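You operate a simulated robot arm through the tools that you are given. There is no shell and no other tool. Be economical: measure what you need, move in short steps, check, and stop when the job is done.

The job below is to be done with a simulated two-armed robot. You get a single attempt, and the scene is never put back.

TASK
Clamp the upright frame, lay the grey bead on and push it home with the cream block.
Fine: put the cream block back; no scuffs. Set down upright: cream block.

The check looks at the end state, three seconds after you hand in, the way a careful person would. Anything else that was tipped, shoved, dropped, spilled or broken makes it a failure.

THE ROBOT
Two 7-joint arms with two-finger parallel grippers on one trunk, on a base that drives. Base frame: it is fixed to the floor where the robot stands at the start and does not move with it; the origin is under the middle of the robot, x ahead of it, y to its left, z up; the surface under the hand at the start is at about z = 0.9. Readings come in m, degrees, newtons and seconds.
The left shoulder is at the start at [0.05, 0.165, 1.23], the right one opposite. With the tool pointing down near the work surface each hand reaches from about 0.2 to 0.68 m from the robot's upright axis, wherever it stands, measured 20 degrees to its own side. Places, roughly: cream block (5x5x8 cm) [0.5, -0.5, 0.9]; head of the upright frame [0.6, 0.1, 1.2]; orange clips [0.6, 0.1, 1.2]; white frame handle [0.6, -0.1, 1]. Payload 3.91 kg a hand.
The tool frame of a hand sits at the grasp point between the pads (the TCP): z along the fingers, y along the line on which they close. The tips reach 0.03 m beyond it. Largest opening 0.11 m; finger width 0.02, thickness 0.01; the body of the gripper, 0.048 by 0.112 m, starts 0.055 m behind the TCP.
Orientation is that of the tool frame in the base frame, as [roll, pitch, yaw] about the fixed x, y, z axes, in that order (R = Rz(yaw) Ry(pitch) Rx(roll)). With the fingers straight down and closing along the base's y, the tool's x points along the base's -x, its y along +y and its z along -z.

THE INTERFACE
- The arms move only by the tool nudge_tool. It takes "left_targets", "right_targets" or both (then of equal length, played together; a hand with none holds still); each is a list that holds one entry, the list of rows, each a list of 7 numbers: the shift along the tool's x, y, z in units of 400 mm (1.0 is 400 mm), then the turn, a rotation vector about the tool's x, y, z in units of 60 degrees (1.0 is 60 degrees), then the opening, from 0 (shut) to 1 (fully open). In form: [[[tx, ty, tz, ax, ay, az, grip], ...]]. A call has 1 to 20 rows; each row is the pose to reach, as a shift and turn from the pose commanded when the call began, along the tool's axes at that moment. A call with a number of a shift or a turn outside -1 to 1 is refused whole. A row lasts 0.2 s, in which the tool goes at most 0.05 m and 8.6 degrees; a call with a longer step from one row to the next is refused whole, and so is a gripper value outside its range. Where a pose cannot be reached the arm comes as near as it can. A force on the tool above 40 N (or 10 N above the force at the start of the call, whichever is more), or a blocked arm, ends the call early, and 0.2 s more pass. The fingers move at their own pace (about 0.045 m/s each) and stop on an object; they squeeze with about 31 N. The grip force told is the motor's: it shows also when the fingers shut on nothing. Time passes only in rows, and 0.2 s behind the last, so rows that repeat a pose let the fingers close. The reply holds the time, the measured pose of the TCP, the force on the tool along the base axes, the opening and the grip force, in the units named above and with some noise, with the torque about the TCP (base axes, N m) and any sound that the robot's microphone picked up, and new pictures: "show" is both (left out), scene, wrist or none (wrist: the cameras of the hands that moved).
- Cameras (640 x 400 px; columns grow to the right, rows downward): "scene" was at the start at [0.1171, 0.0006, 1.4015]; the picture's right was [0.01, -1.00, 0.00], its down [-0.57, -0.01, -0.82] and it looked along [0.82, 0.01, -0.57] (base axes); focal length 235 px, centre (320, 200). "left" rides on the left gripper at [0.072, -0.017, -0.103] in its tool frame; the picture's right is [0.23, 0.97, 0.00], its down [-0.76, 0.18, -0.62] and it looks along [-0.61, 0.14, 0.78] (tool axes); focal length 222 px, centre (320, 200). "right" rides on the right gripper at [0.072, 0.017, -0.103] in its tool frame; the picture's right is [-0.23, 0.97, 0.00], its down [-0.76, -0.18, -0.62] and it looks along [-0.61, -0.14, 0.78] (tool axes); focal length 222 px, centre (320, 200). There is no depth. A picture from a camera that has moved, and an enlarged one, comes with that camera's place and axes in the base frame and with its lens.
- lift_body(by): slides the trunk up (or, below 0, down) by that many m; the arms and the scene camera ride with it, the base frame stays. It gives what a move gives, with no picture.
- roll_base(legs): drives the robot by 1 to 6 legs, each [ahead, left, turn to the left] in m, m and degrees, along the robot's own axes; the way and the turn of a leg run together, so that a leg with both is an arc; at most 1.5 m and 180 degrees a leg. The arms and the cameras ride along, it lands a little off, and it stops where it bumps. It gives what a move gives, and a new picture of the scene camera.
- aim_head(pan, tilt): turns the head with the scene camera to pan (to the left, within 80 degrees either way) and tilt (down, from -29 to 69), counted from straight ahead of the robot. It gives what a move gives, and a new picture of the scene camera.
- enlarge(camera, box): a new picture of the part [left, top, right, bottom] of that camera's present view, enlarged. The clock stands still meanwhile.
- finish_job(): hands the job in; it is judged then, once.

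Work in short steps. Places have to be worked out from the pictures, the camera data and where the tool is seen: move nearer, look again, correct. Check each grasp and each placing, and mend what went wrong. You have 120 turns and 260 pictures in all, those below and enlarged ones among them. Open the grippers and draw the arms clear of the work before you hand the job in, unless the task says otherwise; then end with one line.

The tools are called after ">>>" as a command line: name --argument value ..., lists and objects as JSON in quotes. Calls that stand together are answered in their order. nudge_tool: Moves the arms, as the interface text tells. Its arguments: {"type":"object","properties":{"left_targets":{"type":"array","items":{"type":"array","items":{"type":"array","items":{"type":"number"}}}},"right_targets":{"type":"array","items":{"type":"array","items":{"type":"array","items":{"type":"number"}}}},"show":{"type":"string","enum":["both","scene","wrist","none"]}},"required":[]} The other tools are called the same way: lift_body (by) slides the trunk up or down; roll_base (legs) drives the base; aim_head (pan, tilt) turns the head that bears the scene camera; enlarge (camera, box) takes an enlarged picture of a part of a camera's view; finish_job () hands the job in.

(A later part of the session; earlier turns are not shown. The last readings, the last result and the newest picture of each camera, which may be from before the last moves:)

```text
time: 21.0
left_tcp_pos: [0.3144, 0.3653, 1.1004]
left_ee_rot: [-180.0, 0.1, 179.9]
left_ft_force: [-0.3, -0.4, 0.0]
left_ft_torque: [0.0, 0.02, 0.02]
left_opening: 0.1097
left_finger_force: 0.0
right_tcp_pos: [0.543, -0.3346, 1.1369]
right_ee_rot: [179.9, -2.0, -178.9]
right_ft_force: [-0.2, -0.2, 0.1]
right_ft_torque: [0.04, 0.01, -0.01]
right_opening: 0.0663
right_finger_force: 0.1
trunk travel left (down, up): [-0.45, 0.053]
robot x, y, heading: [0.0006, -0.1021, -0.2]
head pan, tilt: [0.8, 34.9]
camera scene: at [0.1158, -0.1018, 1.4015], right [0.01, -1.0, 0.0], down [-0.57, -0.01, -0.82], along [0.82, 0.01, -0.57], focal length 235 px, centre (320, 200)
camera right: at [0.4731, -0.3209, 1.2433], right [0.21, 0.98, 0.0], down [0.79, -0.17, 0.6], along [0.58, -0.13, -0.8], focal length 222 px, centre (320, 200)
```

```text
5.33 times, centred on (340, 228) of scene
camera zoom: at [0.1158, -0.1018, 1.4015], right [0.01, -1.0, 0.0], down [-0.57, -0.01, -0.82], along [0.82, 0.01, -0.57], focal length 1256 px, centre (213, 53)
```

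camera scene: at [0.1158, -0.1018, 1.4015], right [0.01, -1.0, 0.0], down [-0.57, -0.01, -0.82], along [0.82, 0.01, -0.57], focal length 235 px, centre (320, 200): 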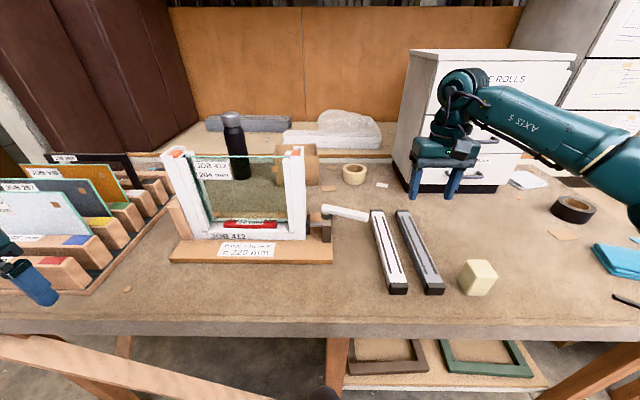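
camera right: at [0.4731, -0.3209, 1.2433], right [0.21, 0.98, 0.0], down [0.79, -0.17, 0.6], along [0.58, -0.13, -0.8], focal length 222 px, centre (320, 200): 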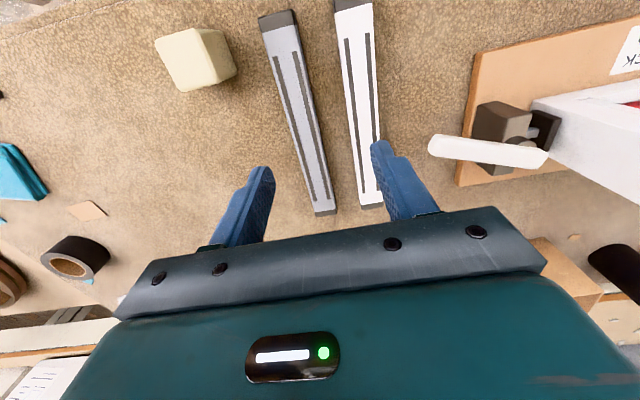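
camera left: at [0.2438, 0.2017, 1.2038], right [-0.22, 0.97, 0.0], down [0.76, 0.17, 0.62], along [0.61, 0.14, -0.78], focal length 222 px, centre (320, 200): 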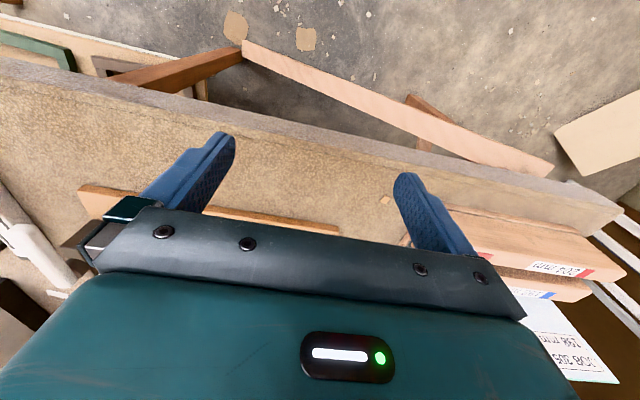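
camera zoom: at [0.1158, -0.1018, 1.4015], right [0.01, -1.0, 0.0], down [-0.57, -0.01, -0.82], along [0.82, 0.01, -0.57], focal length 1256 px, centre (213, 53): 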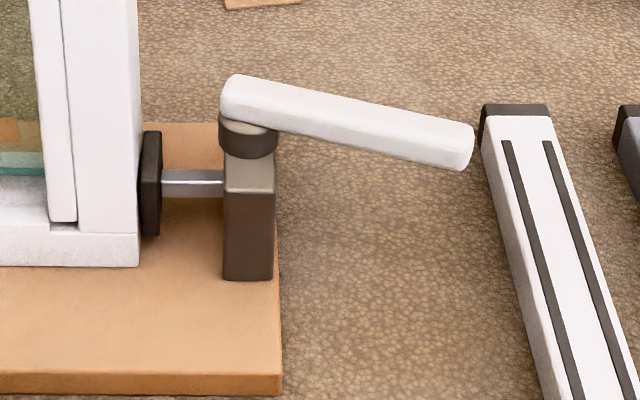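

The clamp stays shut with its pad on the frame. Next the grey bead: centre about (0.587, −0.365), ~0.285 long along x, ~0.04 wide; I go over it and square the hand.

>>> nudge_tool --right_targets '[[[-0.04, -0.03, 0.08, 0, 0.015, 0.02, 0.55], [-0.08, -0.06, 0.16, 0, 0.033, 0.042, 0.55], [-0.118, -0.077, 0.22, 0, 0.033, 0.042, 0.55], [-0.118, -0.077, 0.264, 0, 0.033, 0.042, 0.55]]]' --show "both"

```text
time: 22.0
left_tcp_pos: [0.3141, 0.3657, 1.1006]
left_ee_rot: [179.9, 0.0, 180.0]
left_ft_force: [0.3, -0.1, -0.7]
left_ft_torque: [-0.01, 0.01, 0.0]
left_opening: 0.1099
left_finger_force: 0.2
right_tcp_pos: [0.589, -0.3596, 1.0277]
right_ee_rot: [179.9, -4.2, 178.5]
right_ft_force: [-0.6, -0.1, 1.8]
right_ft_torque: [0.01, -0.03, 0.01]
right_opening: 0.0602
right_finger_force: 0.0
trunk travel left (down, up): [-0.45, 0.053]
robot x, y, heading: [-0.0009, -0.1049, 0.0]
head pan, tilt: [0.8, 34.9]
camera scene: at [0.1159, -0.1013, 1.4015], right [0.01, -1.0, 0.0], down [-0.57, -0.01, -0.82], along [0.82, 0.01, -0.57], focal length 235 px, centre (320, 200)
camera right: at [0.5238, -0.3442, 1.137], right [0.25, 0.97, -0.02], down [0.8, -0.2, 0.57], along [0.55, -0.16, -0.82], focal length 222 px, centre (320, 200)
```

scene: 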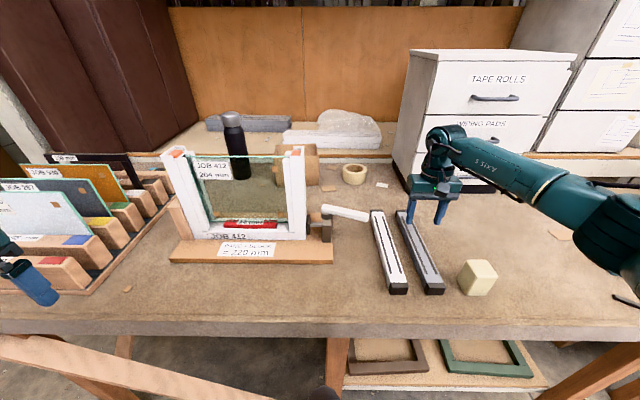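
right: 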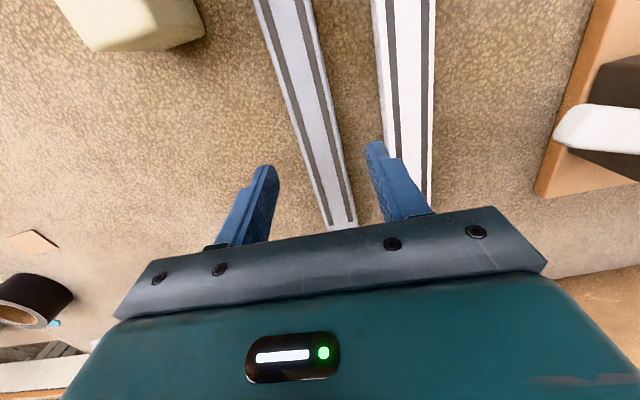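

The pitch correction went the wrong way (−4.2°); I'll fix it. First a zoom to place the bead exactly.

>>> enlarge --camera "right" --box '[220, 0, 460, 240]'

```text
1.67 times, centred on (340, 120) of right
camera zoom: at [0.5238, -0.3442, 1.137], right [0.25, 0.97, -0.02], down [0.8, -0.2, 0.57], along [0.55, -0.16, -0.82], focal length 370 px, centre (287, 333)
```

zoom: 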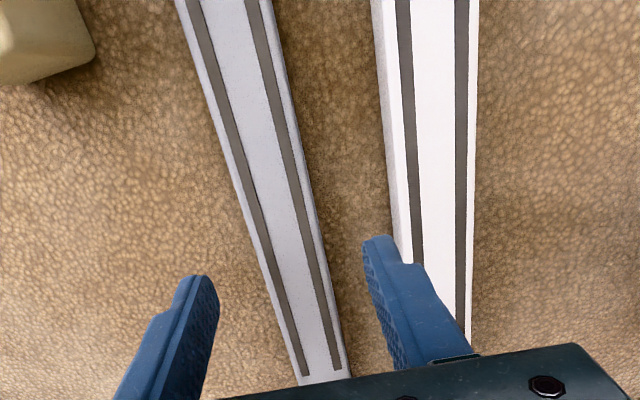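

Bead centreline is y ≈ −0.368, nearly parallel to x. I level the hand and go down to just above it, then check.

>>> nudge_tool --right_targets '[[[-0.003, -0.01, 0.07, 0, -0.035, -0.008, 0.6], [-0.006, -0.0214, 0.13, 0, -0.07, -0.017, 0.6], [-0.0075, -0.0214, 0.1695, 0, -0.07, -0.017, 0.6]]]' --show "wrist"

```text
time: 22.8
left_tcp_pos: [0.3148, 0.365, 1.1005]
left_ee_rot: [180.0, 0.0, 179.9]
left_ft_force: [-0.1, 0.4, 0.1]
left_ft_torque: [0.01, -0.01, 0.03]
left_opening: 0.1101
left_finger_force: 0.1
right_tcp_pos: [0.5868, -0.3701, 0.9611]
right_ee_rot: [179.9, 0.1, 179.5]
right_ft_force: [0.6, 0.5, -0.5]
right_ft_torque: [-0.02, -0.02, 0.01]
right_opening: 0.0659
right_finger_force: 0.1
trunk travel left (down, up): [-0.45, 0.053]
robot x, y, heading: [0.0021, -0.1007, -0.2]
head pan, tilt: [0.8, 34.9]
camera right: at [0.5129, -0.3534, 1.0647], right [0.24, 0.97, 0.0], down [0.76, -0.19, 0.63], along [0.61, -0.15, -0.78], focal length 222 px, centre (320, 200)
```

right: 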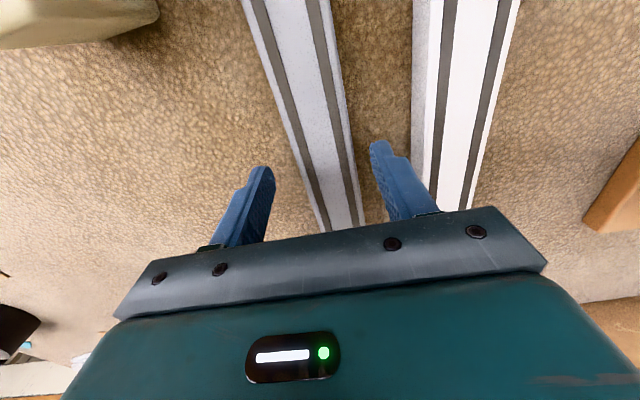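

Centred. I go down until the tips nearly touch the bench and close.

>>> nudge_tool --right_targets '[[[0, 0, 0.04, 0, 0, 0, 0.6], [0, 0, 0.067, 0, 0, 0, 0.6], [0, 0, 0.067, 0, 0, 0, 0.45], [0, 0, 0.067, 0, 0, 0, 0.3], [0, 0, 0.067, 0, 0, 0, 0.2], [0, 0, 0.067, 0, 0, 0, 0.2]]]' --show "both"

```text
time: 24.2
left_tcp_pos: [0.3148, 0.3655, 1.0997]
left_ee_rot: [-179.9, 0.0, 179.9]
left_ft_force: [0.8, 0.2, 0.2]
left_ft_torque: [0.0, -0.01, 0.01]
left_opening: 0.1101
left_finger_force: 0.1
right_tcp_pos: [0.5858, -0.3693, 0.9365]
right_ee_rot: [179.9, 0.0, 179.5]
right_ft_force: [-0.8, 0.1, 0.3]
right_ft_torque: [-0.02, -0.18, 0.09]
right_opening: 0.0396
right_finger_force: 31.3
trunk travel left (down, up): [-0.45, 0.053]
robot x, y, heading: [-0.0027, -0.1051, 0.0]
head pan, tilt: [0.8, 34.9]
camera scene: at [0.116, -0.1012, 1.4014], right [0.01, -1.0, 0.0], down [-0.57, -0.01, -0.82], along [0.82, 0.01, -0.57], focal length 235 px, centre (320, 200)
camera right: at [0.5128, -0.3533, 1.0393], right [0.24, 0.97, 0.0], down [0.76, -0.19, 0.62], along [0.61, -0.15, -0.78], focal length 222 px, centre (320, 200)
```

scene: 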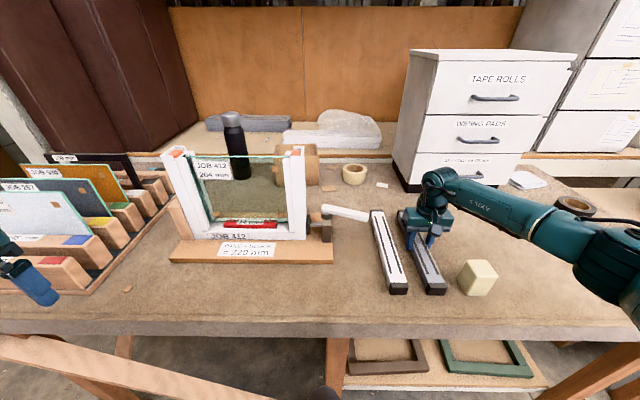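
right: 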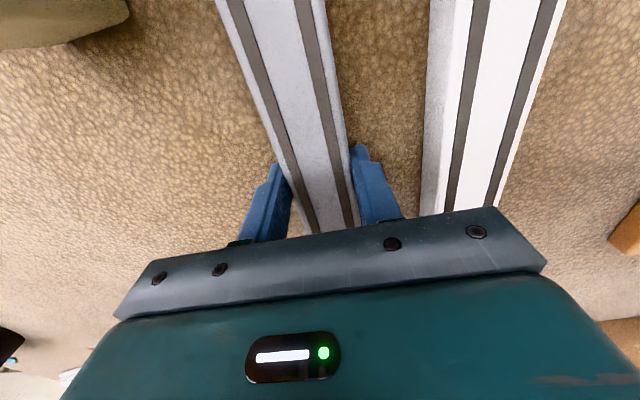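

Held at 0.0396 m. I lift it slowly and check for slip.

>>> nudge_tool --right_targets '[[[0, 0, -0.03, 0, 0, 0, 0.2], [0, 0, -0.08, 0, 0, 0, 0.2], [0, 0, -0.15, 0, 0, 0, 0.2], [0, 0, -0.22, 0, 0, 0, 0.2], [0.05, 0, -0.3, 0, 0, 0, 0.2], [0.12, 0, -0.38, 0, 0, 0, 0.2]]]' --show "both"

```text
time: 25.6
left_tcp_pos: [0.3145, 0.3666, 1.0998]
left_ee_rot: [-180.0, 0.0, 179.9]
left_ft_force: [-0.2, -0.3, -0.1]
left_ft_torque: [-0.01, 0.02, -0.01]
left_opening: 0.1101
left_finger_force: 0.0
right_tcp_pos: [0.5393, -0.3703, 1.0898]
right_ee_rot: [179.9, 0.2, 179.6]
right_ft_force: [0.5, -0.2, -1.6]
right_ft_torque: [0.02, 0.04, 0.02]
right_opening: 0.0394
right_finger_force: 31.0
trunk travel left (down, up): [-0.45, 0.053]
robot x, y, heading: [0.0024, -0.1009, -0.1]
head pan, tilt: [0.8, 34.9]
camera scene: at [0.1155, -0.1012, 1.4015], right [0.01, -1.0, 0.0], down [-0.57, -0.01, -0.82], along [0.82, 0.01, -0.57], focal length 235 px, centre (320, 200)
camera right: at [0.4653, -0.3548, 1.1924], right [0.24, 0.97, 0.0], down [0.76, -0.19, 0.62], along [0.61, -0.15, -0.78], focal length 222 px, centre (320, 200)
```

scene: 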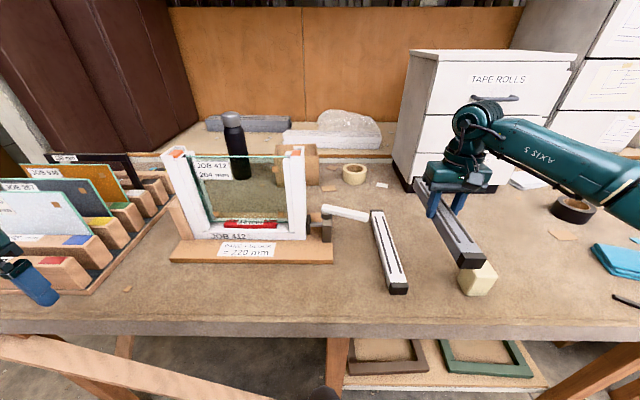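
right: 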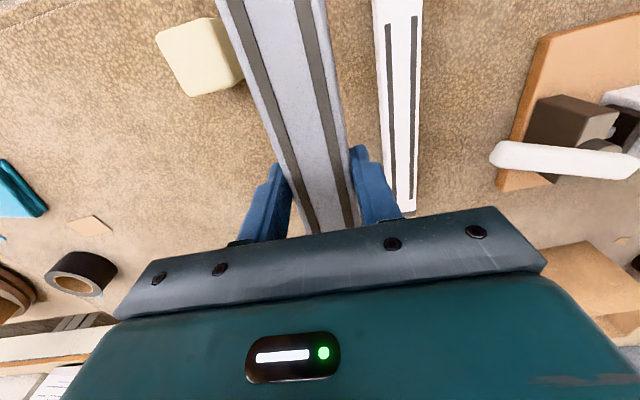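

The bead is held level. Before driving left I look at the floor near the robot for the plank seen at the lower left.

>>> aim_head --pan 50 --tilt 60

>>> aim_head --pan 10 --tilt 69

```text
time: 26.8
left_tcp_pos: [0.315, 0.3672, 1.0997]
left_ee_rot: [-180.0, -0.1, 179.8]
left_ft_force: [0.5, 0.0, -0.1]
left_ft_torque: [0.01, 0.01, -0.01]
left_opening: 0.1103
left_finger_force: 0.1
right_tcp_pos: [0.5398, -0.3708, 1.0887]
right_ee_rot: [179.9, 0.1, 179.5]
right_ft_force: [-1.6, -0.2, -1.2]
right_ft_torque: [0.02, 0.01, -0.01]
right_opening: 0.039
right_finger_force: 31.3
trunk travel left (down, up): [-0.45, 0.053]
robot x, y, heading: [-0.0049, -0.103, -0.3]
head pan, tilt: [50.0, 60.0]
camera scene: at [0.071, -0.0514, 1.367], right [0.76, -0.64, 0.0], down [-0.56, -0.66, -0.5], along [0.32, 0.38, -0.87], focal length 235 px, centre (320, 200)
```

scene: 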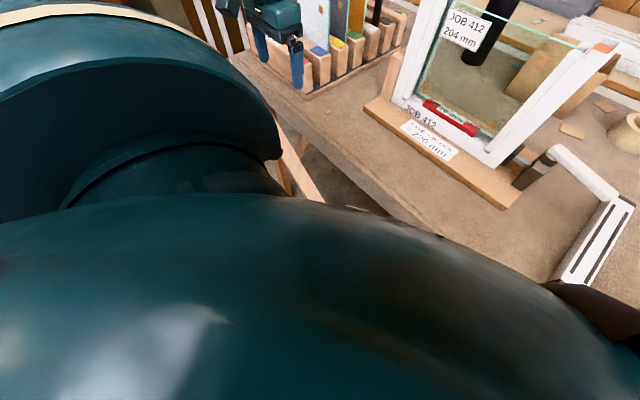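

```text
time: 27.8
left_tcp_pos: [0.3153, 0.3654, 1.0999]
left_ee_rot: [180.0, 0.0, 179.9]
left_ft_force: [-0.8, 0.4, 1.1]
left_ft_torque: [0.02, 0.02, -0.01]
left_opening: 0.1101
left_finger_force: 0.0
right_tcp_pos: [0.5395, -0.3692, 1.0889]
right_ee_rot: [179.8, 0.1, 179.5]
right_ft_force: [0.0, -0.3, -0.7]
right_ft_torque: [0.01, 0.02, 0.0]
right_opening: 0.0397
right_finger_force: 31.4
trunk travel left (down, up): [-0.45, 0.053]
robot x, y, heading: [0.0007, -0.1034, -0.1]
head pan, tilt: [10.0, 68.8]
camera scene: at [0.0831, -0.0927, 1.3576], right [0.17, -0.98, 0.0], down [-0.92, -0.16, -0.36], along [0.36, 0.06, -0.93], focal length 235 px, centre (320, 200)
```

scene: 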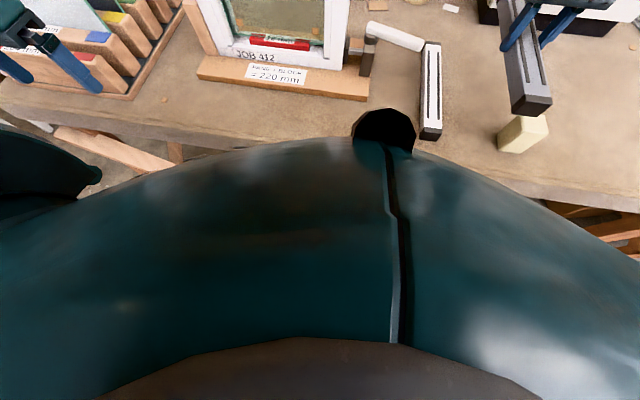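

The plank is a bench brace in the bench plane, so driving sideways is clear. I raise the trunk, then bring the bead up and back and start turning it.

>>> lift_body --by 0.05

>>> aim_head --pan 0 --tilt 35

>>> nudge_tool --right_targets '[[[0.04, 0, -0.08, 0, 0, 0, 0.2], [0.08, 0, -0.16, 0, 0, 0, 0.2], [0.12, 0, -0.24, 0, 0, 0, 0.2], [0.16, 0, -0.32, 0, 0, 0.12, 0.2], [0.2, 0, -0.35, 0, 0, 0.25, 0.2], [0.2, 0, -0.35, 0, 0, 0.38, 0.2], [0.2, 0, -0.35, 0, 0, 0.51, 0.2], [0.2, 0, -0.35, 0, 0, 0.64, 0.2], [0.2, 0, -0.35, 0, 0, 0.75, 0.2]]]' --show "both"

```text
time: 28.8
left_tcp_pos: [0.3157, 0.3656, 1.1497]
left_ee_rot: [180.0, 0.0, 179.9]
left_ft_force: [0.2, -0.5, 0.4]
left_ft_torque: [0.0, 0.01, 0.0]
left_opening: 0.11
left_finger_force: 0.0
right_tcp_pos: [0.5401, -0.3705, 1.1388]
right_ee_rot: [179.9, 0.2, 179.4]
right_ft_force: [-0.6, 0.6, -1.1]
right_ft_torque: [0.01, -0.02, -0.03]
right_opening: 0.0394
right_finger_force: 30.9
trunk travel left (down, up): [-0.5, 0.003]
robot x, y, heading: [0.0001, -0.1002, -0.0]
head pan, tilt: [10.0, 68.8]
```

```text
time: 29.7
left_tcp_pos: [0.3141, 0.3663, 1.1494]
left_ee_rot: [180.0, 0.0, 179.9]
left_ft_force: [1.1, 0.8, -0.4]
left_ft_torque: [-0.01, -0.02, 0.0]
left_opening: 0.1099
left_finger_force: 0.0
right_tcp_pos: [0.5405, -0.3695, 1.1383]
right_ee_rot: [179.9, 0.1, 179.5]
right_ft_force: [-0.5, 0.1, -2.0]
right_ft_torque: [0.0, 0.02, -0.03]
right_opening: 0.0395
right_finger_force: 31.5
trunk travel left (down, up): [-0.5, 0.003]
robot x, y, heading: [-0.0022, -0.1025, -0.2]
head pan, tilt: [0.0, 35.0]
camera scene: at [0.1161, -0.1025, 1.4512], right [0.0, -1.0, 0.0], down [-0.57, 0.0, -0.82], along [0.82, 0.0, -0.57], focal length 235 px, centre (320, 200)
```

scene: 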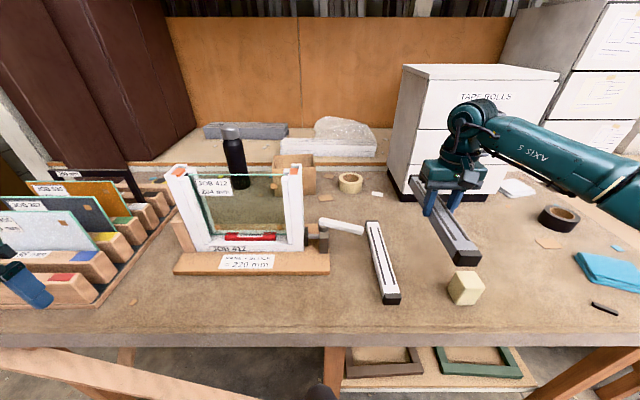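

```text
time: 31.7
left_tcp_pos: [0.3154, 0.3665, 1.1502]
left_ee_rot: [-180.0, 0.0, 179.9]
left_ft_force: [0.6, -0.8, 0.5]
left_ft_torque: [0.03, -0.01, 0.02]
left_opening: 0.1098
left_finger_force: 0.1
right_tcp_pos: [0.4603, -0.3709, 1.2782]
right_ee_rot: [179.8, 0.0, 134.2]
right_ft_force: [0.3, -0.3, -1.4]
right_ft_torque: [0.0, 0.03, -0.01]
right_opening: 0.0396
right_finger_force: 30.8
trunk travel left (down, up): [-0.5, 0.003]
robot x, y, heading: [-0.0007, -0.0997, -0.2]
head pan, tilt: [0.0, 35.0]
camera scene: at [0.116, -0.1025, 1.4512], right [0.0, -1.0, 0.0], down [-0.57, 0.0, -0.82], along [0.82, 0.0, -0.57], focal length 235 px, centre (320, 200)
camera right: at [0.4198, -0.3091, 1.3825], right [0.86, 0.52, 0.0], down [0.4, -0.67, 0.62], along [0.32, -0.53, -0.78], focal length 222 px, centre (320, 200)
```

scene: 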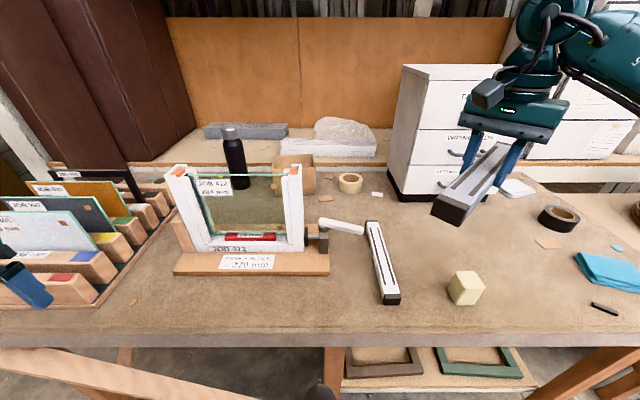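
right: 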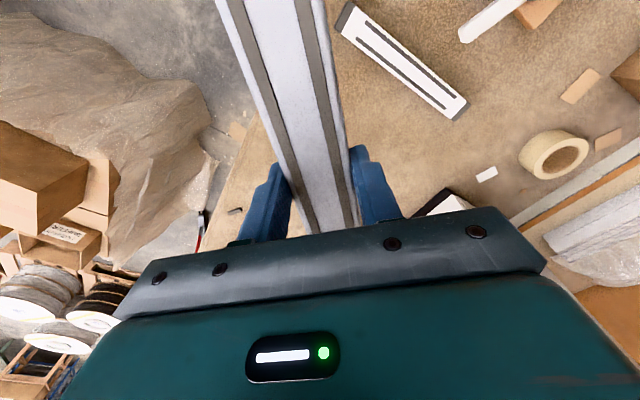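

Turning works this way. I finish the turn to yaw 90°.

>>> nudge_tool --right_targets '[[[0, 0, 0, 0, 0, 0.13, 0.2], [0, 0, 0, 0, 0, 0.26, 0.2], [0, 0, 0, 0, 0, 0.39, 0.2], [0, 0, 0, 0, 0, 0.52, 0.2], [0, 0, 0, 0, 0, 0.65, 0.2], [0, 0, 0, 0, 0, 0.737, 0.2]]]' --show "scene"

```text
time: 33.1
left_tcp_pos: [0.3148, 0.3668, 1.1495]
left_ee_rot: [180.0, 0.0, 179.9]
left_ft_force: [-0.3, 0.4, -0.5]
left_ft_torque: [0.0, -0.01, -0.01]
left_opening: 0.1099
left_finger_force: 0.1
right_tcp_pos: [0.4596, -0.3707, 1.2786]
right_ee_rot: [179.9, -0.2, 90.1]
right_ft_force: [-0.8, 0.1, -1.6]
right_ft_torque: [-0.02, 0.01, 0.0]
right_opening: 0.0394
right_finger_force: 31.0
trunk travel left (down, up): [-0.5, 0.003]
robot x, y, heading: [0.0003, -0.106, 0.0]
head pan, tilt: [0.0, 35.0]
camera scene: at [0.116, -0.1025, 1.4512], right [0.0, -1.0, 0.0], down [-0.57, 0.0, -0.82], along [0.82, 0.0, -0.57], focal length 235 px, centre (320, 200)
```

scene: 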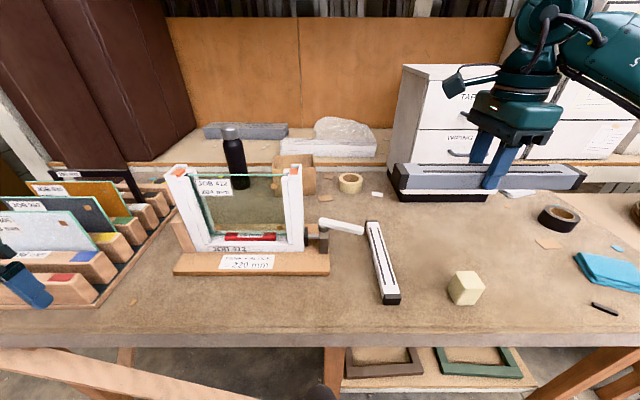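

Bead is across now. I drive left 0.4 m to bring the frame head to the right hand's side.

>>> roll_base --legs '[[0, 0.2, 0], [0, 0.2, 0]]'

```text
time: 37.5
left_tcp_pos: [0.3222, 0.7607, 1.1504]
left_ee_rot: [-180.0, 0.1, 179.4]
left_ft_force: [-0.6, 0.1, -0.7]
left_ft_torque: [-0.01, -0.01, -0.01]
left_opening: 0.1099
left_finger_force: 0.0
right_tcp_pos: [0.4601, 0.0235, 1.278]
right_ee_rot: [179.9, 0.0, 89.7]
right_ft_force: [-0.5, 0.4, -1.0]
right_ft_torque: [0.0, -0.01, -0.01]
right_opening: 0.0396
right_finger_force: 31.3
trunk travel left (down, up): [-0.5, 0.003]
robot x, y, heading: [0.005, 0.291, -0.6]
head pan, tilt: [0.0, 35.0]
camera scene: at [0.118, 0.2943, 1.4512], right [-0.01, -1.0, 0.0], down [-0.57, 0.01, -0.82], along [0.82, -0.01, -0.57], focal length 235 px, centre (320, 200)
```

scene: 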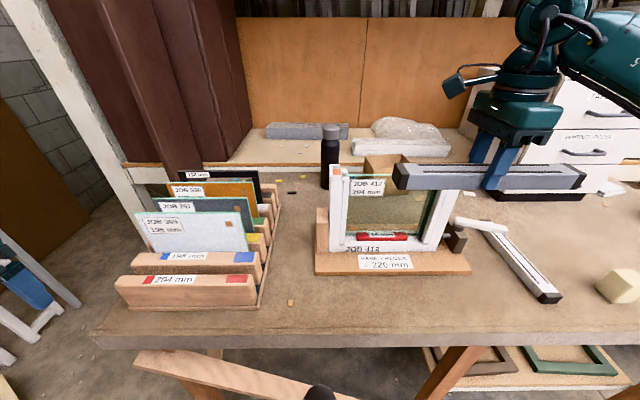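

>>> enlarge --camera "scene" --box '[310, 150, 480, 280]'

>>> enlarge --camera "scene" --box '[320, 155, 380, 195]'

```text
3.08 times, centred on (395, 215) of scene
camera zoom: at [0.118, 0.2943, 1.4512], right [-0.01, -1.0, 0.0], down [-0.57, 0.01, -0.82], along [0.82, -0.01, -0.57], focal length 724 px, centre (89, 154)
```

zoom: 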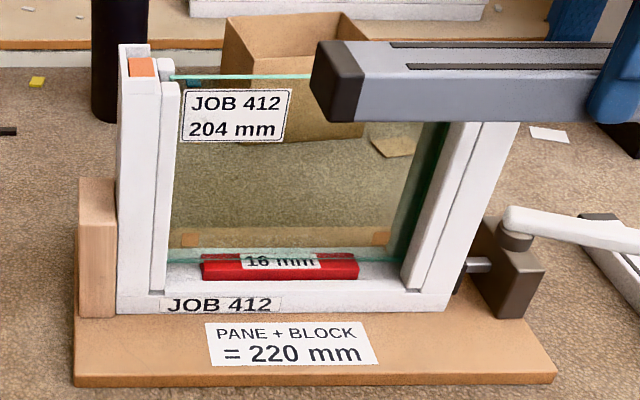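

```text
10.00 times, centred on (350, 175) of scene
camera zoom: at [0.118, 0.2943, 1.4512], right [-0.01, -1.0, 0.0], down [-0.57, 0.01, -0.82], along [0.82, -0.01, -0.57], focal length 2354 px, centre (20, 450)
```

zoom: 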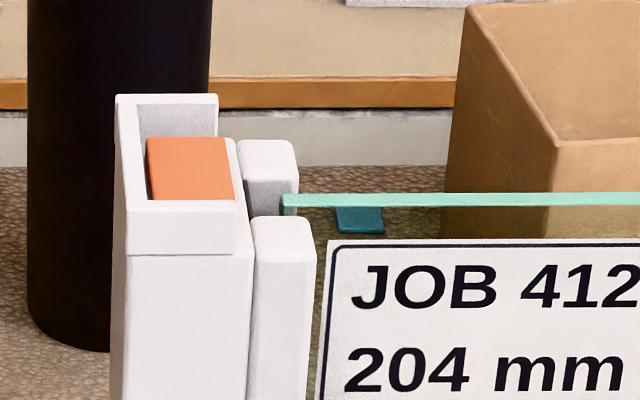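

>>> enlarge --camera "scene" --box '[385, 150, 445, 190]'

>>> enlarge --camera "scene" --box '[540, 150, 600, 190]'

```text
10.00 times, centred on (415, 170) of scene
camera zoom: at [0.118, 0.2943, 1.4512], right [-0.01, -1.0, 0.0], down [-0.57, 0.01, -0.82], along [0.82, -0.01, -0.57], focal length 2354 px, centre (-630, 500)
```

zoom: 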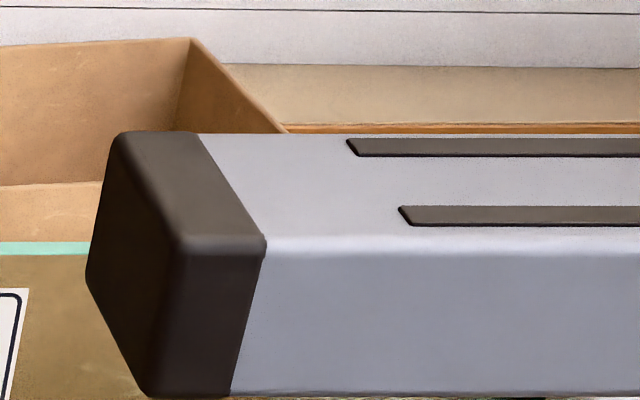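

```text
10.00 times, centred on (570, 170) of scene
camera zoom: at [0.118, 0.2943, 1.4512], right [-0.01, -1.0, 0.0], down [-0.57, 0.01, -0.82], along [0.82, -0.01, -0.57], focal length 2354 px, centre (-2180, 500)
```

zoom: 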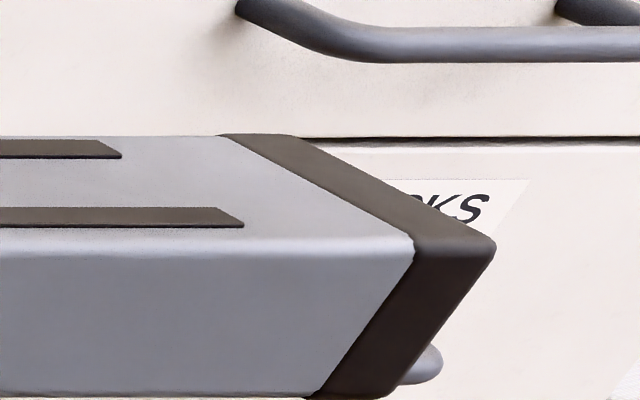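

Measured: cups' outer faces x 0.603–0.658, y −0.056…0.263, rim z ≈1.183; so head centre ≈ (0.6305, 0.104). I carry the bead above it, keeping ~4 cm clear.

>>> nudge_tool --right_targets '[[[0.06, 0.08, 0, 0, 0, 0, 0.2], [0.12, 0.16, 0, 0, 0, 0, 0.2], [0.18, 0.24, 0, 0, 0, 0, 0.2], [0.211, 0.33, 0, 0, 0, 0, 0.2], [0.211, 0.4, 0, 0, 0, 0, 0.2], [0.211, 0.426, 0.02, 0, 0, 0, 0.2], [0.211, 0.426, 0.05, 0, 0, 0, 0.2]]]' --show "both"

```text
time: 39.1
left_tcp_pos: [0.3206, 0.7604, 1.1511]
left_ee_rot: [180.0, 0.0, 179.4]
left_ft_force: [0.1, -0.6, -0.1]
left_ft_torque: [0.02, 0.02, 0.0]
left_opening: 0.11
left_finger_force: 0.0
right_tcp_pos: [0.6292, 0.1057, 1.2592]
right_ee_rot: [179.9, -0.1, 89.8]
right_ft_force: [0.1, -0.2, -1.5]
right_ft_torque: [0.01, -0.01, -0.01]
right_opening: 0.0395
right_finger_force: 31.1
trunk travel left (down, up): [-0.5, 0.003]
robot x, y, heading: [-0.0007, 0.2972, -0.5]
head pan, tilt: [0.0, 35.0]
camera scene: at [0.1181, 0.2933, 1.4512], right [-0.01, -1.0, 0.0], down [-0.57, 0.01, -0.82], along [0.82, -0.01, -0.57], focal length 235 px, centre (320, 200)
camera right: at [0.6446, 0.1755, 1.3626], right [0.97, -0.23, 0.0], down [-0.18, -0.76, 0.62], along [-0.14, -0.61, -0.78], focal length 222 px, centre (320, 200)
```

scene: 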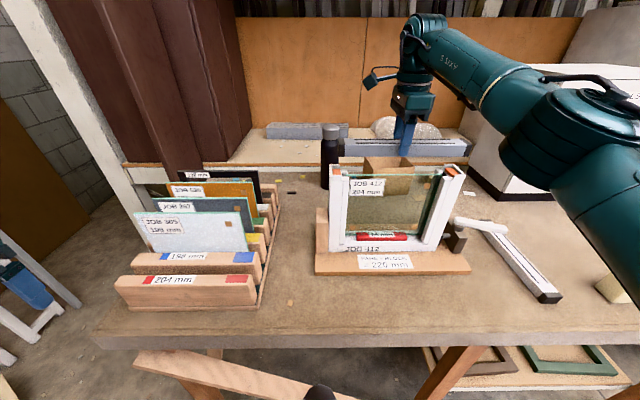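
right: 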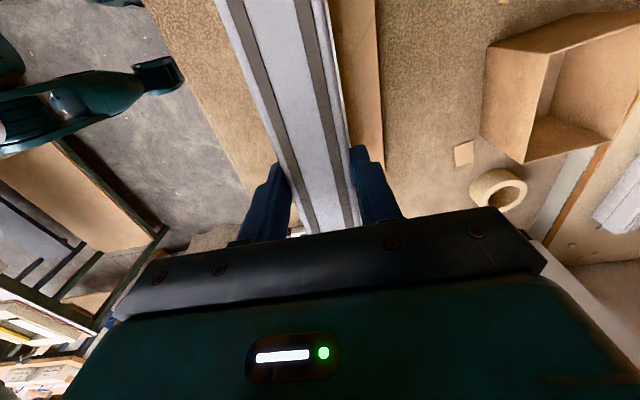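

Over the head. I zoom on both ends of the bead and cups.

>>> enlarge --camera "scene" --box '[320, 130, 380, 190]'

>>> enlarge --camera "scene" --box '[420, 130, 480, 190]'

```text
6.67 times, centred on (350, 160) of scene
camera zoom: at [0.1181, 0.2933, 1.4512], right [-0.01, -1.0, 0.0], down [-0.57, 0.01, -0.82], along [0.82, -0.01, -0.57], focal length 1570 px, centre (120, 467)
```

zoom: 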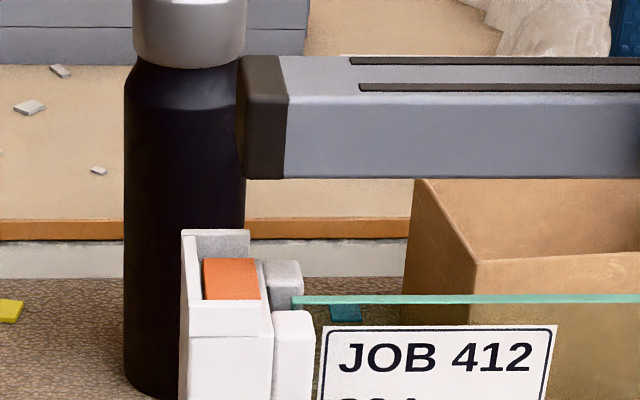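

```text
6.67 times, centred on (450, 160) of scene
camera zoom: at [0.1181, 0.2933, 1.4512], right [-0.01, -1.0, 0.0], down [-0.57, 0.01, -0.82], along [0.82, -0.01, -0.57], focal length 1570 px, centre (-547, 467)
```

zoom: 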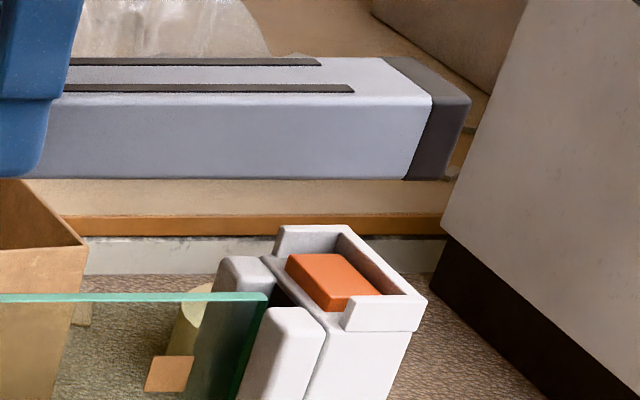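

Bead ends are at y −0.050…0.245, cup insides −0.050…0.258, so I shift +6 mm in y and +2 mm in x, and lower to just above the rims.

>>> nudge_tool --right_targets '[[[0.016, 0.0045, 0, 0, 0, 0, 0.2], [0.016, 0.0045, 0.03, 0, 0, 0, 0.2], [0.016, 0.0045, 0.06, 0, 0, 0, 0.2], [0.016, 0.0045, 0.08, 0, 0, 0, 0.2]]]' --show "scene"

>>> enlarge --camera "scene" --box '[320, 130, 380, 190]'

>>> enlarge --camera "scene" --box '[420, 130, 480, 190]'

```text
time: 40.1
left_tcp_pos: [0.3202, 0.7609, 1.1497]
left_ee_rot: [-179.9, 0.0, 179.4]
left_ft_force: [-0.3, 0.9, 0.0]
left_ft_torque: [0.0, -0.01, 0.02]
left_opening: 0.11
left_finger_force: 0.1
right_tcp_pos: [0.6303, 0.1134, 1.226]
right_ee_rot: [179.9, 0.0, 89.8]
right_ft_force: [0.3, -0.8, -0.5]
right_ft_torque: [0.01, 0.02, 0.0]
right_opening: 0.0392
right_finger_force: 30.6
trunk travel left (down, up): [-0.5, 0.003]
robot x, y, heading: [0.0009, 0.2906, -0.5]
head pan, tilt: [0.0, 35.0]
camera scene: at [0.1181, 0.2939, 1.4512], right [-0.01, -1.0, 0.0], down [-0.57, 0.01, -0.82], along [0.82, -0.01, -0.57], focal length 235 px, centre (320, 200)
```

scene: 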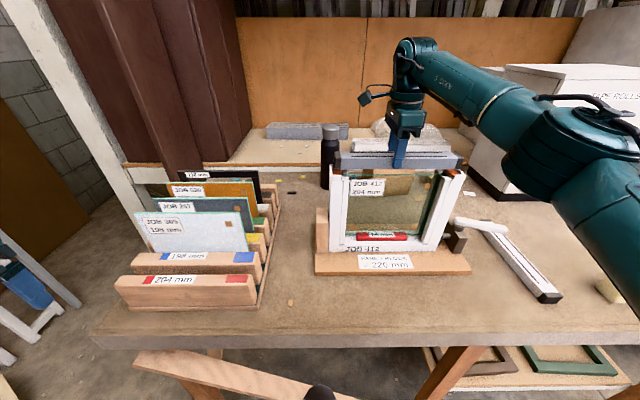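

```text
6.67 times, centred on (350, 160) of scene
camera zoom: at [0.1181, 0.2939, 1.4512], right [-0.01, -1.0, 0.0], down [-0.57, 0.01, -0.82], along [0.82, -0.01, -0.57], focal length 1570 px, centre (120, 467)
```

zoom: 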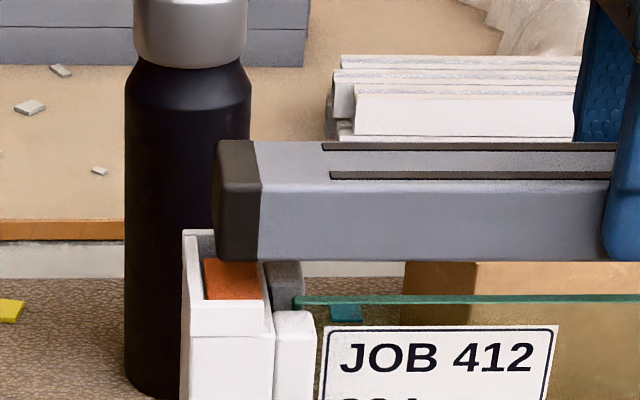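

```text
6.67 times, centred on (450, 160) of scene
camera zoom: at [0.1181, 0.2939, 1.4512], right [-0.01, -1.0, 0.0], down [-0.57, 0.01, -0.82], along [0.82, -0.01, -0.57], focal length 1570 px, centre (-547, 467)
```

zoom: 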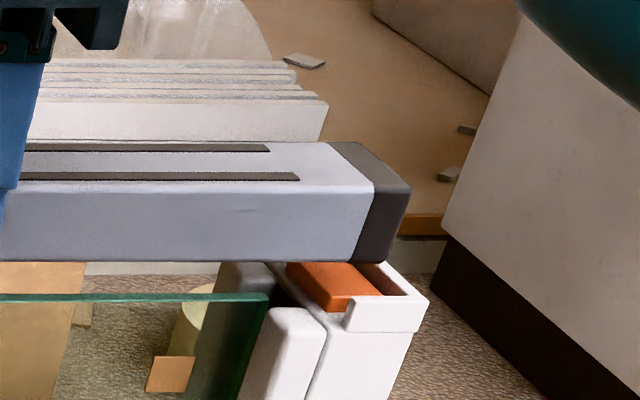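

The y offset is now +3 mm; I correct that and lower in small steps, watching the force.

>>> nudge_tool --right_targets '[[[-0.006, 0.0005, 0.008, 0, 0, 0, 0.2], [-0.006, 0.0005, 0.018, 0, 0, 0, 0.2], [-0.006, 0.0005, 0.025, 0, 0, 0, 0.2], [-0.006, 0.0005, 0.03, 0, 0, 0, 0.2], [-0.006, 0.0005, 0.03, 0, 0, 0, 0.2]]]' --show "none"

>>> enlarge --camera "scene" --box '[320, 130, 380, 190]'

>>> enlarge --camera "scene" --box '[420, 130, 480, 190]'

```text
time: 41.3
left_tcp_pos: [0.3214, 0.7604, 1.1498]
left_ee_rot: [-179.9, 0.0, 179.3]
left_ft_force: [-0.4, 1.0, 0.1]
left_ft_torque: [0.0, -0.01, -0.04]
left_opening: 0.11
left_finger_force: 0.1
right_tcp_pos: [0.6318, 0.1103, 1.2139]
right_ee_rot: [179.9, -0.1, 89.8]
right_ft_force: [-0.5, -0.1, -1.2]
right_ft_torque: [0.0, 0.0, 0.02]
right_opening: 0.0393
right_finger_force: 30.5
trunk travel left (down, up): [-0.5, 0.003]
robot x, y, heading: [0.001, 0.2918, -0.8]
head pan, tilt: [0.0, 35.0]
```

```text
6.67 times, centred on (350, 160) of scene
camera zoom: at [0.118, 0.2942, 1.4512], right [-0.01, -1.0, 0.0], down [-0.57, 0.01, -0.82], along [0.82, -0.01, -0.57], focal length 1570 px, centre (120, 467)
```

zoom: 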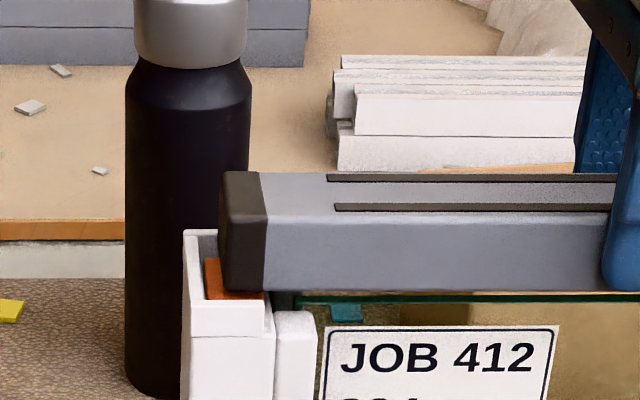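

```text
6.67 times, centred on (450, 160) of scene
camera zoom: at [0.118, 0.2942, 1.4512], right [-0.01, -1.0, 0.0], down [-0.57, 0.01, -0.82], along [0.82, -0.01, -0.57], focal length 1570 px, centre (-547, 467)
```

zoom: 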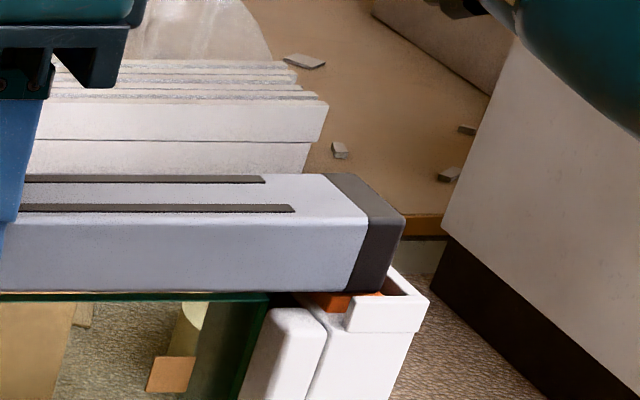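

Ends are centred now (0.1046 vs 0.104). I keep lowering gently into the cups until contact.

>>> nudge_tool --right_targets '[[[0, -0.001, 0.005, 0, 0, 0, 0.2], [0, -0.001, 0.01, 0, 0, 0, 0.2], [0, -0.001, 0.015, 0, 0, 0, 0.2], [0, -0.001, 0.015, 0, 0, 0, 0.2]]]' --show "none"

>>> enlarge --camera "scene" --box '[320, 130, 380, 190]'

>>> enlarge --camera "scene" --box '[420, 130, 480, 190]'

```text
time: 42.3
left_tcp_pos: [0.3201, 0.762, 1.1493]
left_ee_rot: [179.9, -0.1, 179.4]
left_ft_force: [0.1, -0.3, 0.9]
left_ft_torque: [-0.01, 0.0, -0.01]
left_opening: 0.11
left_finger_force: 0.0
right_tcp_pos: [0.6319, 0.1102, 1.2096]
right_ee_rot: [179.7, -0.1, 89.8]
right_ft_force: [3.2, -0.5, 7.3]
right_ft_torque: [-0.92, 0.06, 0.24]
right_opening: 0.0392
right_finger_force: 30.6
trunk travel left (down, up): [-0.5, 0.003]
robot x, y, heading: [0.0009, 0.2951, -0.6]
head pan, tilt: [0.0, 35.0]
```

```text
6.67 times, centred on (350, 160) of scene
camera zoom: at [0.1174, 0.2944, 1.4514], right [-0.01, -1.0, 0.0], down [-0.57, 0.01, -0.82], along [0.82, -0.01, -0.57], focal length 1570 px, centre (120, 467)
```

zoom: 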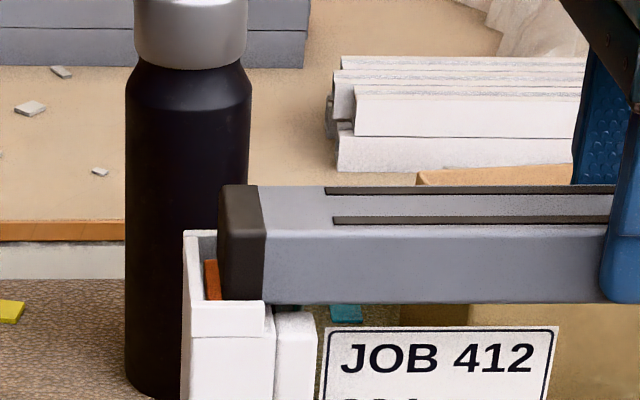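

```text
6.67 times, centred on (450, 160) of scene
camera zoom: at [0.1174, 0.2944, 1.4514], right [-0.01, -1.0, 0.0], down [-0.57, 0.01, -0.82], along [0.82, -0.01, -0.57], focal length 1570 px, centre (-547, 467)
```

zoom: 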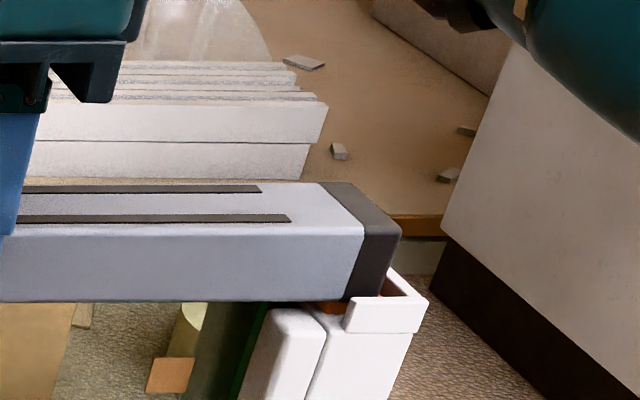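

Light contact (≈8 N), torque shows the right end touches first. I tilt the left end down ~0.5° and settle 1 mm more.

>>> nudge_tool --right_targets '[[[0, -0.002, 0, 0, -0.005, 0, 0.2], [0, -0.002, 0.002, 0, -0.009, 0, 0.2], [0, -0.002, 0.004, 0, -0.009, 0, 0.2], [0, -0.002, 0.004, 0, -0.009, 0, 0.2]]]' --show "none"

```text
time: 43.3
left_tcp_pos: [0.3197, 0.7601, 1.1495]
left_ee_rot: [-179.9, 0.0, 179.4]
left_ft_force: [-1.3, -0.6, 0.3]
left_ft_torque: [-0.01, 0.01, -0.02]
left_opening: 0.11
left_finger_force: 0.1
right_tcp_pos: [0.6306, 0.1109, 1.2084]
right_ee_rot: [179.7, 0.5, 89.7]
right_ft_force: [3.0, -3.2, 12.3]
right_ft_torque: [0.66, 0.01, -0.15]
right_opening: 0.0392
right_finger_force: 30.4
trunk travel left (down, up): [-0.5, 0.003]
robot x, y, heading: [0.0014, 0.2944, -0.7]
head pan, tilt: [0.0, 35.0]
```

Both ends now bear (torque reversed). I open the fingers and look.

>>> nudge_tool --right_targets '[[[0, 0, 0, 0, 0, 0, 0.4], [0, 0, 0, 0, 0, 0, 0.5], [0, 0, 0, 0, 0, 0, 0.6], [0, 0, 0, 0, 0, 0, 0.6]]]' --show "scene"

>>> enlarge --camera "scene" --box '[320, 130, 380, 190]'

>>> enlarge --camera "scene" --box '[420, 130, 480, 190]'

```text
time: 44.3
left_tcp_pos: [0.3204, 0.7605, 1.1496]
left_ee_rot: [180.0, 0.0, 179.4]
left_ft_force: [0.0, 0.1, 0.8]
left_ft_torque: [0.03, -0.01, 0.02]
left_opening: 0.1099
left_finger_force: 0.2
right_tcp_pos: [0.6307, 0.1102, 1.2067]
right_ee_rot: [179.9, 0.5, 89.8]
right_ft_force: [-0.3, -0.4, -0.6]
right_ft_torque: [0.0, -0.01, -0.01]
right_opening: 0.066
right_finger_force: 0.1
trunk travel left (down, up): [-0.5, 0.003]
robot x, y, heading: [-0.0006, 0.2973, -0.7]
head pan, tilt: [0.0, 35.0]
camera scene: at [0.1178, 0.2942, 1.4513], right [-0.01, -1.0, 0.0], down [-0.57, 0.01, -0.82], along [0.82, -0.01, -0.57], focal length 235 px, centre (320, 200)
```

scene: 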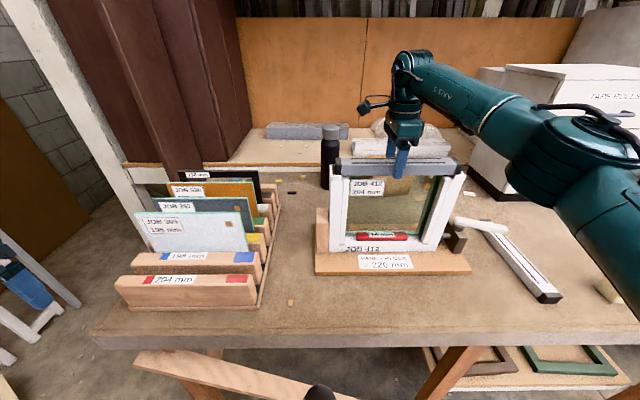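

```text
6.67 times, centred on (350, 160) of scene
camera zoom: at [0.1178, 0.2942, 1.4513], right [-0.01, -1.0, 0.0], down [-0.57, 0.01, -0.82], along [0.82, -0.01, -0.57], focal length 1570 px, centre (120, 467)
```

zoom: 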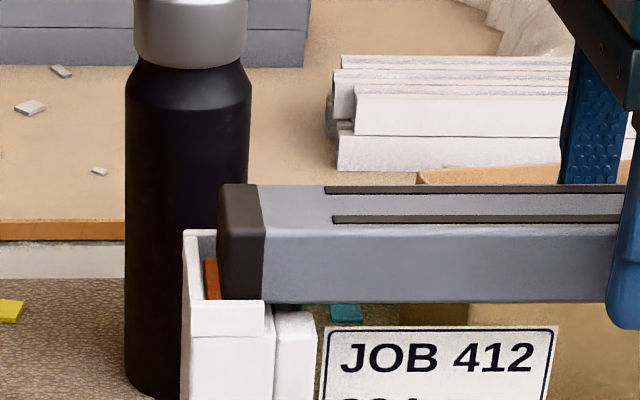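

```text
6.67 times, centred on (450, 160) of scene
camera zoom: at [0.1178, 0.2942, 1.4513], right [-0.01, -1.0, 0.0], down [-0.57, 0.01, -0.82], along [0.82, -0.01, -0.57], focal length 1570 px, centre (-547, 467)
```

zoom: 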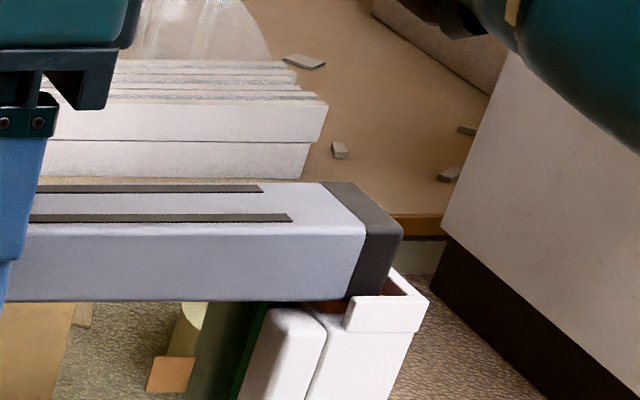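

The bead rests in both cups on the clips. I lift the hand straight up and clear.

>>> nudge_tool --right_targets '[[[0, 0, -0.05, 0, 0, 0, 0.7], [0, 0, -0.13, 0, 0, 0, 0.7], [0, 0, -0.21, 0, 0, 0, 0.7], [0, -0.1, -0.21, 0, 0, 0, 0.7], [0, -0.2, -0.21, 0, 0, 0, 0.7], [0, -0.3, -0.21, 0, 0, 0, 0.7], [0, -0.4, -0.21, 0, 0, 0, 0.7]]]' --show "scene"

>>> enlarge --camera "scene" --box '[310, 130, 490, 250]'

```text
time: 45.9
left_tcp_pos: [0.321, 0.7594, 1.1509]
left_ee_rot: [179.9, 0.0, 179.3]
left_ft_force: [0.0, -0.7, 0.3]
left_ft_torque: [-0.01, -0.02, -0.03]
left_opening: 0.1102
left_finger_force: 0.1
right_tcp_pos: [0.4671, 0.1086, 1.2901]
right_ee_rot: [180.0, 0.4, 89.6]
right_ft_force: [0.1, 0.1, 0.0]
right_ft_torque: [0.01, 0.0, 0.01]
right_opening: 0.0769
right_finger_force: 0.0
right hand out of reach, approached as far as the arm can: row 3, 4
trunk travel left (down, up): [-0.5, 0.003]
robot x, y, heading: [0.0001, 0.2928, -0.5]
head pan, tilt: [0.0, 35.0]
camera scene: at [0.1171, 0.2924, 1.4513], right [-0.01, -1.0, 0.0], down [-0.57, 0.01, -0.82], along [0.82, -0.01, -0.57], focal length 235 px, centre (320, 200)
```

scene: 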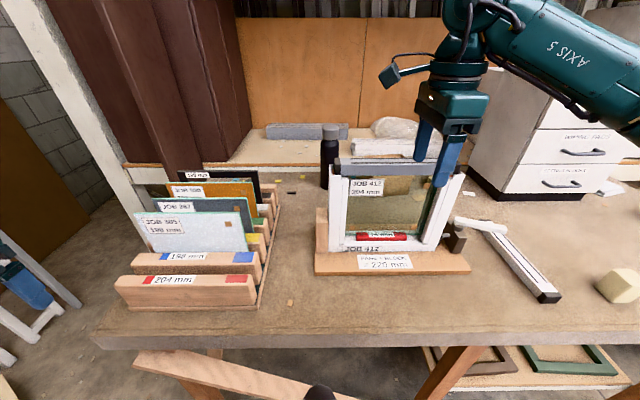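

```text
3.33 times, centred on (400, 190) of scene
camera zoom: at [0.1171, 0.2924, 1.4513], right [-0.01, -1.0, 0.0], down [-0.57, 0.01, -0.82], along [0.82, -0.01, -0.57], focal length 785 px, centre (53, 233)
```

zoom: 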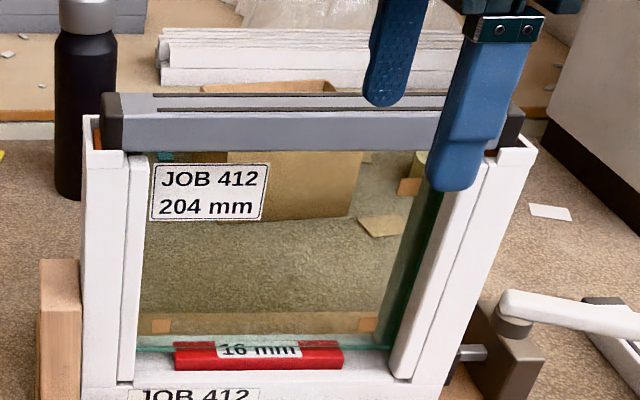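

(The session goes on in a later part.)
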